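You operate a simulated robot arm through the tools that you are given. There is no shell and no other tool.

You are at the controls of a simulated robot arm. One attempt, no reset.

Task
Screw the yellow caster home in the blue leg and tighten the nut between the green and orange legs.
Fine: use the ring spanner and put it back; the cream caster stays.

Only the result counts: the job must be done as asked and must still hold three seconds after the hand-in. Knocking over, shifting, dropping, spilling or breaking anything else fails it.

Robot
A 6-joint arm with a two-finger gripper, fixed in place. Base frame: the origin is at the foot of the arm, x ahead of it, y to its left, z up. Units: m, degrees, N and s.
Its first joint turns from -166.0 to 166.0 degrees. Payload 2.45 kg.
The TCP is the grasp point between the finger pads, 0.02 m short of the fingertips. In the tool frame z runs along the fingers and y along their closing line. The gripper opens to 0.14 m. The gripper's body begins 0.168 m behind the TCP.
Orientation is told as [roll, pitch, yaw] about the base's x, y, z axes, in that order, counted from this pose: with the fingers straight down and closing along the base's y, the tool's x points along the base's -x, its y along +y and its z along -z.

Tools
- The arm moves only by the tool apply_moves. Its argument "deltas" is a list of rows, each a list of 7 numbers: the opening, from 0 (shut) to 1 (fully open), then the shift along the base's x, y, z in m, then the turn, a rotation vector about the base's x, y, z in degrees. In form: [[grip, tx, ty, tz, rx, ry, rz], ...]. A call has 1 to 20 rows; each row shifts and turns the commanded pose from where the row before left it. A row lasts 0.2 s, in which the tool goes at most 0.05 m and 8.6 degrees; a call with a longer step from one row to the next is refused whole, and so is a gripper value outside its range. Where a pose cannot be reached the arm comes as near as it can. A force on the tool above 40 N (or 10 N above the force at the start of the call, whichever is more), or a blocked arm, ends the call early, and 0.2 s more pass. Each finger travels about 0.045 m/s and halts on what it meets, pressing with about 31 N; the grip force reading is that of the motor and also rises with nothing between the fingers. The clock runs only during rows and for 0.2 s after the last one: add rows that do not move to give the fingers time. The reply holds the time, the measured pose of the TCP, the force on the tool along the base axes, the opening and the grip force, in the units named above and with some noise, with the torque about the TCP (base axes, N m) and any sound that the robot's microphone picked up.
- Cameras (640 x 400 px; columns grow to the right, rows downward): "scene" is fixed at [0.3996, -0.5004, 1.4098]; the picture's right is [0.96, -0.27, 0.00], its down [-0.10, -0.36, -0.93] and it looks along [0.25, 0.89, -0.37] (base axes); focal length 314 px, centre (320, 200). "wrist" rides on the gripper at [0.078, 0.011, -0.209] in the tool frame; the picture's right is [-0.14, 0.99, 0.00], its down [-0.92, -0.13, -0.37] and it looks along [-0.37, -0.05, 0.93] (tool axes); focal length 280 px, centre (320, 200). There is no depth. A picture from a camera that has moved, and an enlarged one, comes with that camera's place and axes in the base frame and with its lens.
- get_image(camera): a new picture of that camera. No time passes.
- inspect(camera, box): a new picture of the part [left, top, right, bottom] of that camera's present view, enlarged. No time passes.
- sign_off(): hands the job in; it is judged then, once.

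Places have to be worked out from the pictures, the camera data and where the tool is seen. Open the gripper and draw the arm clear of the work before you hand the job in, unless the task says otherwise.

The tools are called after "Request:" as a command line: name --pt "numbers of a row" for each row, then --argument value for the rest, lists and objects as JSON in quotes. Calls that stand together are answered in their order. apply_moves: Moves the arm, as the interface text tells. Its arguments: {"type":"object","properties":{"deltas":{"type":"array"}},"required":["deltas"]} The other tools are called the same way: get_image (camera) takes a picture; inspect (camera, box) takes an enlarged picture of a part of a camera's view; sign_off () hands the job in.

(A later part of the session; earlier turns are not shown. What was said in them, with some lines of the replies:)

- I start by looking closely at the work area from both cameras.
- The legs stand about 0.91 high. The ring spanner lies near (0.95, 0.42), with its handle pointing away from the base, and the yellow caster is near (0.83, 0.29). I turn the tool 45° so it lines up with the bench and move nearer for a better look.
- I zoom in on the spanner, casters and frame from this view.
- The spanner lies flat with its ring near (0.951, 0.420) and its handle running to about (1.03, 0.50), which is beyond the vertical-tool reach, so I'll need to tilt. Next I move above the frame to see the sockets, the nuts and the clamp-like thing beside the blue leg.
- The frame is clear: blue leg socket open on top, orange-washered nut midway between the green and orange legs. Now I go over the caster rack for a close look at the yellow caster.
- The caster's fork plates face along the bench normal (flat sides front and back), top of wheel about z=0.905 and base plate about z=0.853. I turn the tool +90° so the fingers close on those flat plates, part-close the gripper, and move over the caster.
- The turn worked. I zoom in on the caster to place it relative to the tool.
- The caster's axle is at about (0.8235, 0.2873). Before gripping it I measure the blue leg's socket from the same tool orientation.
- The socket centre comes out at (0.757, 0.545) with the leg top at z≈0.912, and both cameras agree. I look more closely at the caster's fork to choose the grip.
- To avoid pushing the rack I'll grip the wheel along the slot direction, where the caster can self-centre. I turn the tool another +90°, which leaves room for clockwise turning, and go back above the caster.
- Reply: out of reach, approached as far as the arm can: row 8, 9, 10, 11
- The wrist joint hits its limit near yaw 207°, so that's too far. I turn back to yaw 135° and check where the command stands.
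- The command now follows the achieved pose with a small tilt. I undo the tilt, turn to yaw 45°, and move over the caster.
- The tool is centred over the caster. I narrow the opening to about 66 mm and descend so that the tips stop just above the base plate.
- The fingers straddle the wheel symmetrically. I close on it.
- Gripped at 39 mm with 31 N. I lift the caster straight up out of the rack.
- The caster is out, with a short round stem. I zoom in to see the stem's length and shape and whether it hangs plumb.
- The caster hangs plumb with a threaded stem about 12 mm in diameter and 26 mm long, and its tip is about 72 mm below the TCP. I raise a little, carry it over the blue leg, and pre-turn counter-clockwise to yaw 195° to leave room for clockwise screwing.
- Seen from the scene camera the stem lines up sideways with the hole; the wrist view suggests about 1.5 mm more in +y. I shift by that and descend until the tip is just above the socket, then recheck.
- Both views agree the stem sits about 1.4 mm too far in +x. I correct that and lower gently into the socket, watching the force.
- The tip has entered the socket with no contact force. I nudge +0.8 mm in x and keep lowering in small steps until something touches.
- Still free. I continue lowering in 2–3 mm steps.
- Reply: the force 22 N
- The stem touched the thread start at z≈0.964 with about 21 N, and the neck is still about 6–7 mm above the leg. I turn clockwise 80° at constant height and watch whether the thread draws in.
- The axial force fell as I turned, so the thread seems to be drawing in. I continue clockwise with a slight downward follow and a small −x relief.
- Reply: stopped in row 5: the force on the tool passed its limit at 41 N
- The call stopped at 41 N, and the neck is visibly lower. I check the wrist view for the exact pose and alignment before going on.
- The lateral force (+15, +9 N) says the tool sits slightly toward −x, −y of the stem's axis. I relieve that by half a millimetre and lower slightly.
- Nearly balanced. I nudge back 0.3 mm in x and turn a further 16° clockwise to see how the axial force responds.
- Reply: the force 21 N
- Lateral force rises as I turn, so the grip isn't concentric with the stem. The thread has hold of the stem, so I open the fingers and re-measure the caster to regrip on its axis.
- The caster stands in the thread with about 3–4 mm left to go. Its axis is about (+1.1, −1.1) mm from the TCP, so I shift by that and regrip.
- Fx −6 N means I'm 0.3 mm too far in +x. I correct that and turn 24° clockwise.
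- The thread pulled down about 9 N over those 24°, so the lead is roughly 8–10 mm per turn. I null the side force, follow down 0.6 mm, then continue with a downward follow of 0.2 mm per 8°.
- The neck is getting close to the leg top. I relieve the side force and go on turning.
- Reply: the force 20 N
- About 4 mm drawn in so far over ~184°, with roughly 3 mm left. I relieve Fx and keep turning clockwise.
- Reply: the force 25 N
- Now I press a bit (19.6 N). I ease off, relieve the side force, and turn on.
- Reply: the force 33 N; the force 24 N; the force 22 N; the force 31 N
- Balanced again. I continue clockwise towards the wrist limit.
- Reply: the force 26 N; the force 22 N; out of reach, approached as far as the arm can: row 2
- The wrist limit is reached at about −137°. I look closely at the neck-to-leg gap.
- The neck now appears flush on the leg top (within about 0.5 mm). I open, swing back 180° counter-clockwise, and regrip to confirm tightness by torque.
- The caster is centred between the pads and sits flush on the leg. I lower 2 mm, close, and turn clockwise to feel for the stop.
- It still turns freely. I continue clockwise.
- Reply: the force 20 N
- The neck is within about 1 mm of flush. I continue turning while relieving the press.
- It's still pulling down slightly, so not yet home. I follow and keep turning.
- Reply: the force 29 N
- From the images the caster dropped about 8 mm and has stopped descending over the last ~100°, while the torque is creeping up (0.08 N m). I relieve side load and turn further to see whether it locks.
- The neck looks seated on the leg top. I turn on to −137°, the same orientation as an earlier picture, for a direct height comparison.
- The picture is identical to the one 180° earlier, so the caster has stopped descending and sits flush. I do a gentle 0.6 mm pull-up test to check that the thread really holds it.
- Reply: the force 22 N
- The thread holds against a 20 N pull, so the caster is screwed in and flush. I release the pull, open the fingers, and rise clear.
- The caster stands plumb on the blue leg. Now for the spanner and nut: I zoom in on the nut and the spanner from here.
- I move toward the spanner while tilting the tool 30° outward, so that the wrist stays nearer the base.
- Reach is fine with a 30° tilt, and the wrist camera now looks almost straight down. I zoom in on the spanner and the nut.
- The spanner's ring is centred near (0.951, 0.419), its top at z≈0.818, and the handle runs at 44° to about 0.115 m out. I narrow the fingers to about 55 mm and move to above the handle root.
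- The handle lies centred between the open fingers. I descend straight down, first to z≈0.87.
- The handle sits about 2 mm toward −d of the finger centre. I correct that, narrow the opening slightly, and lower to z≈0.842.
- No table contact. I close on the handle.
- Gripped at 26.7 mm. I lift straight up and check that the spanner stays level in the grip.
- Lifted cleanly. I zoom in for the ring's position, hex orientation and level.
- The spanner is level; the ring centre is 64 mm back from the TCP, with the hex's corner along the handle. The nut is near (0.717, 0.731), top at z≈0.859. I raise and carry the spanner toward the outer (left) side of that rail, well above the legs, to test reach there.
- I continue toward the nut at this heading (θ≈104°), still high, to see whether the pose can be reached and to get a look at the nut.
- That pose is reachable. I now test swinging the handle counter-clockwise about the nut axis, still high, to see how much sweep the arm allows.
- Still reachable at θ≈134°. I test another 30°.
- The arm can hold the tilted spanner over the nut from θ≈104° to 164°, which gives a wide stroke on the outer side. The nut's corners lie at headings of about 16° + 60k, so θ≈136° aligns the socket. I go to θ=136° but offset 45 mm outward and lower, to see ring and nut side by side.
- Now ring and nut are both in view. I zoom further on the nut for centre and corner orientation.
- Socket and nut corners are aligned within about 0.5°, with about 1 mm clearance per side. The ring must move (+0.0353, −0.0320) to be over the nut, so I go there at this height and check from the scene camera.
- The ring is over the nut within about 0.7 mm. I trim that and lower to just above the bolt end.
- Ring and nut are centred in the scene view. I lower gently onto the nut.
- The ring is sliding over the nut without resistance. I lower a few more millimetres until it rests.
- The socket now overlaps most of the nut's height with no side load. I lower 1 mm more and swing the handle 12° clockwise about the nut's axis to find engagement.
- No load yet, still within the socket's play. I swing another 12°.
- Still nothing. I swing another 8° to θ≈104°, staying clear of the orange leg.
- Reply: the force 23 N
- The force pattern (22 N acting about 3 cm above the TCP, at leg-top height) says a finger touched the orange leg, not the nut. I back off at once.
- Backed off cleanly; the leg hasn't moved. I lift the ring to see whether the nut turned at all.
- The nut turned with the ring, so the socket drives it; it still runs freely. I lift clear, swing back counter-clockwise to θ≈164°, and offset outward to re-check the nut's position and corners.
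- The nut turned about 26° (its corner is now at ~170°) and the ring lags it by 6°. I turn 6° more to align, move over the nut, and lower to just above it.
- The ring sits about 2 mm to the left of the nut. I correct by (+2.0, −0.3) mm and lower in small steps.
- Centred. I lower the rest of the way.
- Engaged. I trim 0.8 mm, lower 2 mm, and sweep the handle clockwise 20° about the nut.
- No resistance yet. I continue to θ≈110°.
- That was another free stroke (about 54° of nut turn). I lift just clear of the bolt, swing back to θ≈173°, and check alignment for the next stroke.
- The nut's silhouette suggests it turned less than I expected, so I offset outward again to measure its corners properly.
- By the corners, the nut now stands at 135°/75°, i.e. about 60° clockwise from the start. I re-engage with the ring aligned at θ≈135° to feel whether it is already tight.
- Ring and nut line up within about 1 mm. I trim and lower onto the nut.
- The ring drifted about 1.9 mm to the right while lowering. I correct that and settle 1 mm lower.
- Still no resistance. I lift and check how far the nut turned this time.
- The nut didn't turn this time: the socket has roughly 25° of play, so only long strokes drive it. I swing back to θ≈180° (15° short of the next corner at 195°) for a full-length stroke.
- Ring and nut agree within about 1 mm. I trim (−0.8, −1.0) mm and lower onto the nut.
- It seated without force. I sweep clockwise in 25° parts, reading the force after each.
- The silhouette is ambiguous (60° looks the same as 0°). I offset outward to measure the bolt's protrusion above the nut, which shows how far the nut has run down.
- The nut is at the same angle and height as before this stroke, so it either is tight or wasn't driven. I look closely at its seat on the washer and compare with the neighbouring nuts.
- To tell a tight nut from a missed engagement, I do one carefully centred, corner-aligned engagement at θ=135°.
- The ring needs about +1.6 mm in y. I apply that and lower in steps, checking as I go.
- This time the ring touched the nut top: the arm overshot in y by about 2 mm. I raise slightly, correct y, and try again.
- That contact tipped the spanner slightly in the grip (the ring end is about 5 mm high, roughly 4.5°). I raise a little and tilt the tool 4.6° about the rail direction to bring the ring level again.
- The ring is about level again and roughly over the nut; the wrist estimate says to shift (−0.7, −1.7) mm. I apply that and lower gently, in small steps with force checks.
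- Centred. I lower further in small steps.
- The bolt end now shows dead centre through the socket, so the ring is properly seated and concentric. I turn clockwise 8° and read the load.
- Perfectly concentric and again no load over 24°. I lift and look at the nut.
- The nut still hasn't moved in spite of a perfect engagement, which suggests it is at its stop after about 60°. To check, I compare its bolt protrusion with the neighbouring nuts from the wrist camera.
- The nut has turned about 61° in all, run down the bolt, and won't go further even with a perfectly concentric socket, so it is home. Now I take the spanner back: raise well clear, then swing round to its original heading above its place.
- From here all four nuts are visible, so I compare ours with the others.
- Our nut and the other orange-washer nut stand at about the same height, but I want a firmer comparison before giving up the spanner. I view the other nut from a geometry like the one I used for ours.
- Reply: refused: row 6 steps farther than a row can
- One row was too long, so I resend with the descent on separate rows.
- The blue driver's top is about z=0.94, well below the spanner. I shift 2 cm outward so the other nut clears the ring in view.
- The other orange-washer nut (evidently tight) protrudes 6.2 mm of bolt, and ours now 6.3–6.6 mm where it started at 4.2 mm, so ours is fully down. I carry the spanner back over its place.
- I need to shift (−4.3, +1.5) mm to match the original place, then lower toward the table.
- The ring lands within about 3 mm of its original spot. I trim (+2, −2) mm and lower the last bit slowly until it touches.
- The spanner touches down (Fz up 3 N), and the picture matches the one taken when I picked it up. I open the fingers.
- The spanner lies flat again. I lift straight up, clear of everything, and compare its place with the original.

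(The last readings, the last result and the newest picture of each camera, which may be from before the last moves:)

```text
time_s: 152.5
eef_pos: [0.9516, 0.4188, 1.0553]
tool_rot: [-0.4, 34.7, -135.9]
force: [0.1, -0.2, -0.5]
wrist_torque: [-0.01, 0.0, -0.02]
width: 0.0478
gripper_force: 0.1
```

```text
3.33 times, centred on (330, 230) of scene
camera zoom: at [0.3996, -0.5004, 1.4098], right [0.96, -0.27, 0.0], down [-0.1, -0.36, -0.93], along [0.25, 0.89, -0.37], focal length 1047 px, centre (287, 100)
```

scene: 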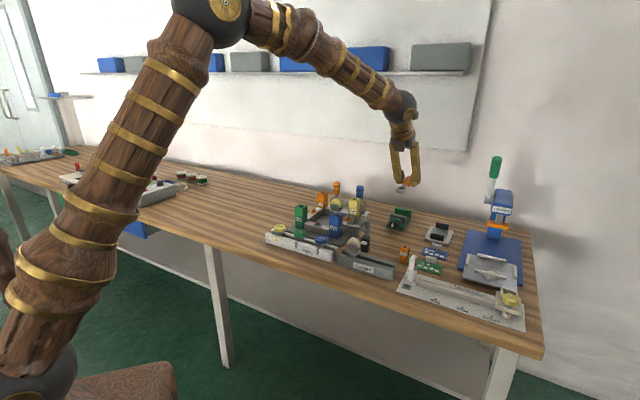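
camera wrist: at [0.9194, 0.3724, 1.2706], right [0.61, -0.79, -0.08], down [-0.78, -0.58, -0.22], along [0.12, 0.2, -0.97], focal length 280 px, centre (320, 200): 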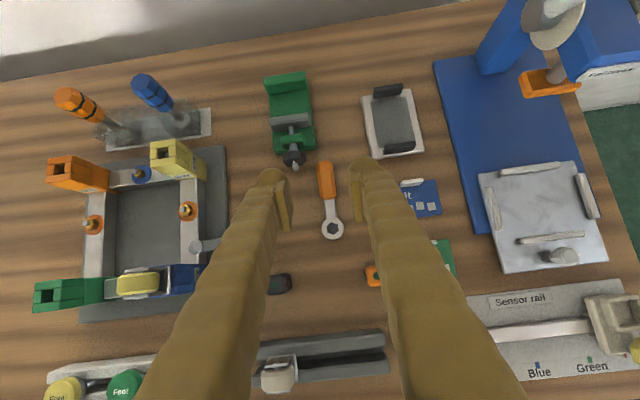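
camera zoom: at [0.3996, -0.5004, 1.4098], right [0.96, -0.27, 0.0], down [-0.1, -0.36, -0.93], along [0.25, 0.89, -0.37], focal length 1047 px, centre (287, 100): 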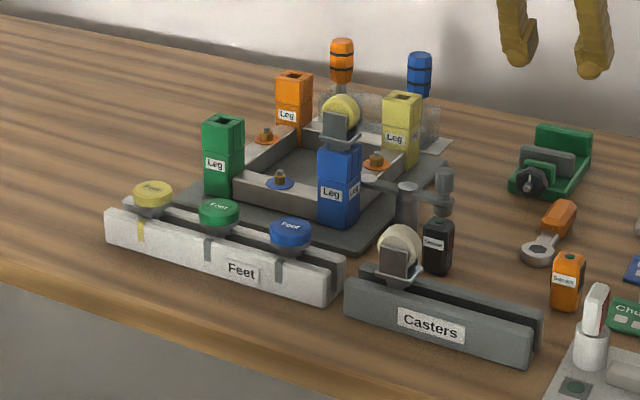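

The spanner is back within about 2 mm of where it lay, and everything else looks undisturbed. I open the gripper fully, straighten the tool, and withdraw the arm.

Request:
apply_moves --pt "0.6 0 0 0.035 0 0 0" --pt "0.8 0 0 0.035 0 0 0" --pt "1 0 0 0.03 0 0 0" --pt "1 -0.03 -0.01 0 -4.893 4.893 0" --pt "1 -0.03 -0.01 0 -4.893 4.893 0" --pt "1 -0.035 -0.01 0 -4.893 4.893 0" --pt "1 -0.035 -0.01 0 -4.893 4.893 0" --pt "1 -0.035 -0.01 0 -4.893 4.893 0" --pt "1 -0.04 -0.015 0 0 0 0" --pt "1 -0.04 -0.015 0 0 0 0" --pt "1 -0.04 -0.015 0 0 0 0" --pt "1 0 0 0 0 0 0"

Request:
get_image --camera "scene"

Request:
get_image --camera "wrist"

Request:
inspect --camera "scene" --box '[325, 190, 361, 222]'

```text
time_s: 155.1
eef_pos: [0.6657, 0.323, 1.1547]
tool_rot: [0.2, 0.0, -135.7]
force: [0.1, -0.2, 0.3]
wrist_torque: [0.02, 0.0, 0.0]
width: 0.1399
gripper_force: 0.0
```

```text
taken
```

scene: 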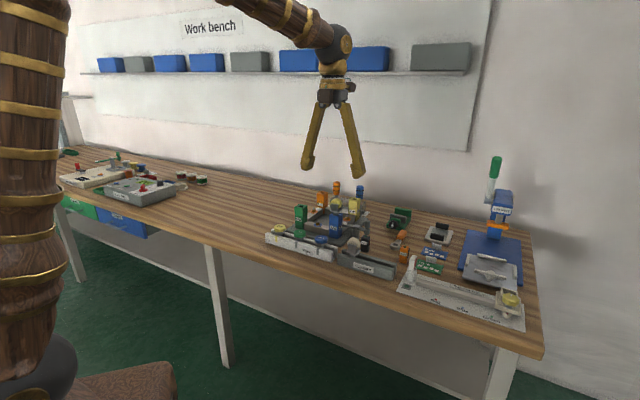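

```text
taken
camera wrist: at [0.7285, 0.3706, 1.3645], right [0.59, -0.81, 0.0], down [-0.75, -0.55, 0.37], along [-0.29, -0.22, -0.93], focal length 280 px, centre (320, 200)
```

wrist: 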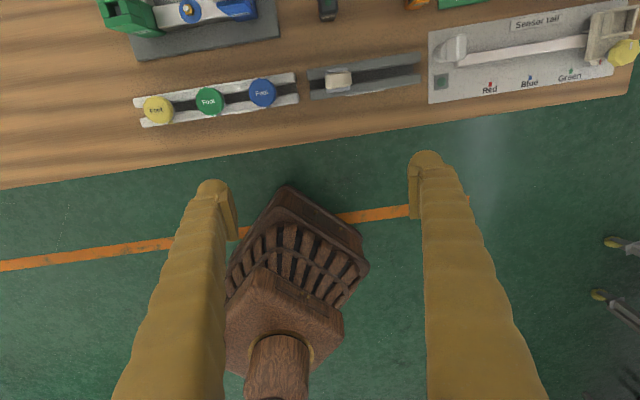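

```text
12.50 times, centred on (343, 206) of scene
camera zoom: at [0.3996, -0.5004, 1.4098], right [0.96, -0.27, 0.0], down [-0.1, -0.36, -0.93], along [0.25, 0.89, -0.37], focal length 3927 px, centre (32, 125)
```

zoom: 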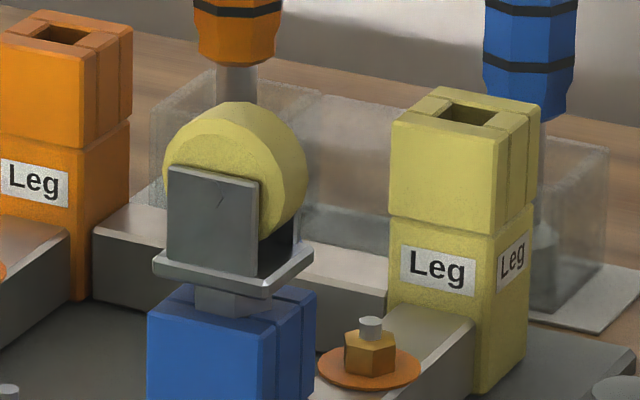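

The yellow caster sits upright and flush in the blue leg, and the green–orange nut is down at the same seat as its neighbour. The spanner is back, the cream caster is still in its rack, and the arm is clear with the gripper open, so I hand the job in.

Request:
sign_off

```text
The job is handed in.
```

I handed the job in with both parts done as far as I could measure. The nut is the less certain of the two, because I never felt it resist the spanner.

- **Yellow caster:** It is screwed into the blue leg and its neck sits flush on the leg top. It stopped descending after about one turn, and the thread held against a 20 N pull.
- **Nut between the green and orange legs:** It turned about 61° and then would not turn further, even with the ring centred on it. I judged it tight because it now sits at the same height as the other orange-washer nut. No torque or sound confirmed it.
- **Spanner and cream caster:** The ring spanner is back within about 2 mm of where it lay. The cream caster was not touched.
- **Orange leg contact:** On the first spanner stroke a finger pressed the orange leg with about 22 N. I backed off at once, and the pictures show no shift.

The gripper is open and the arm is clear of the bench.
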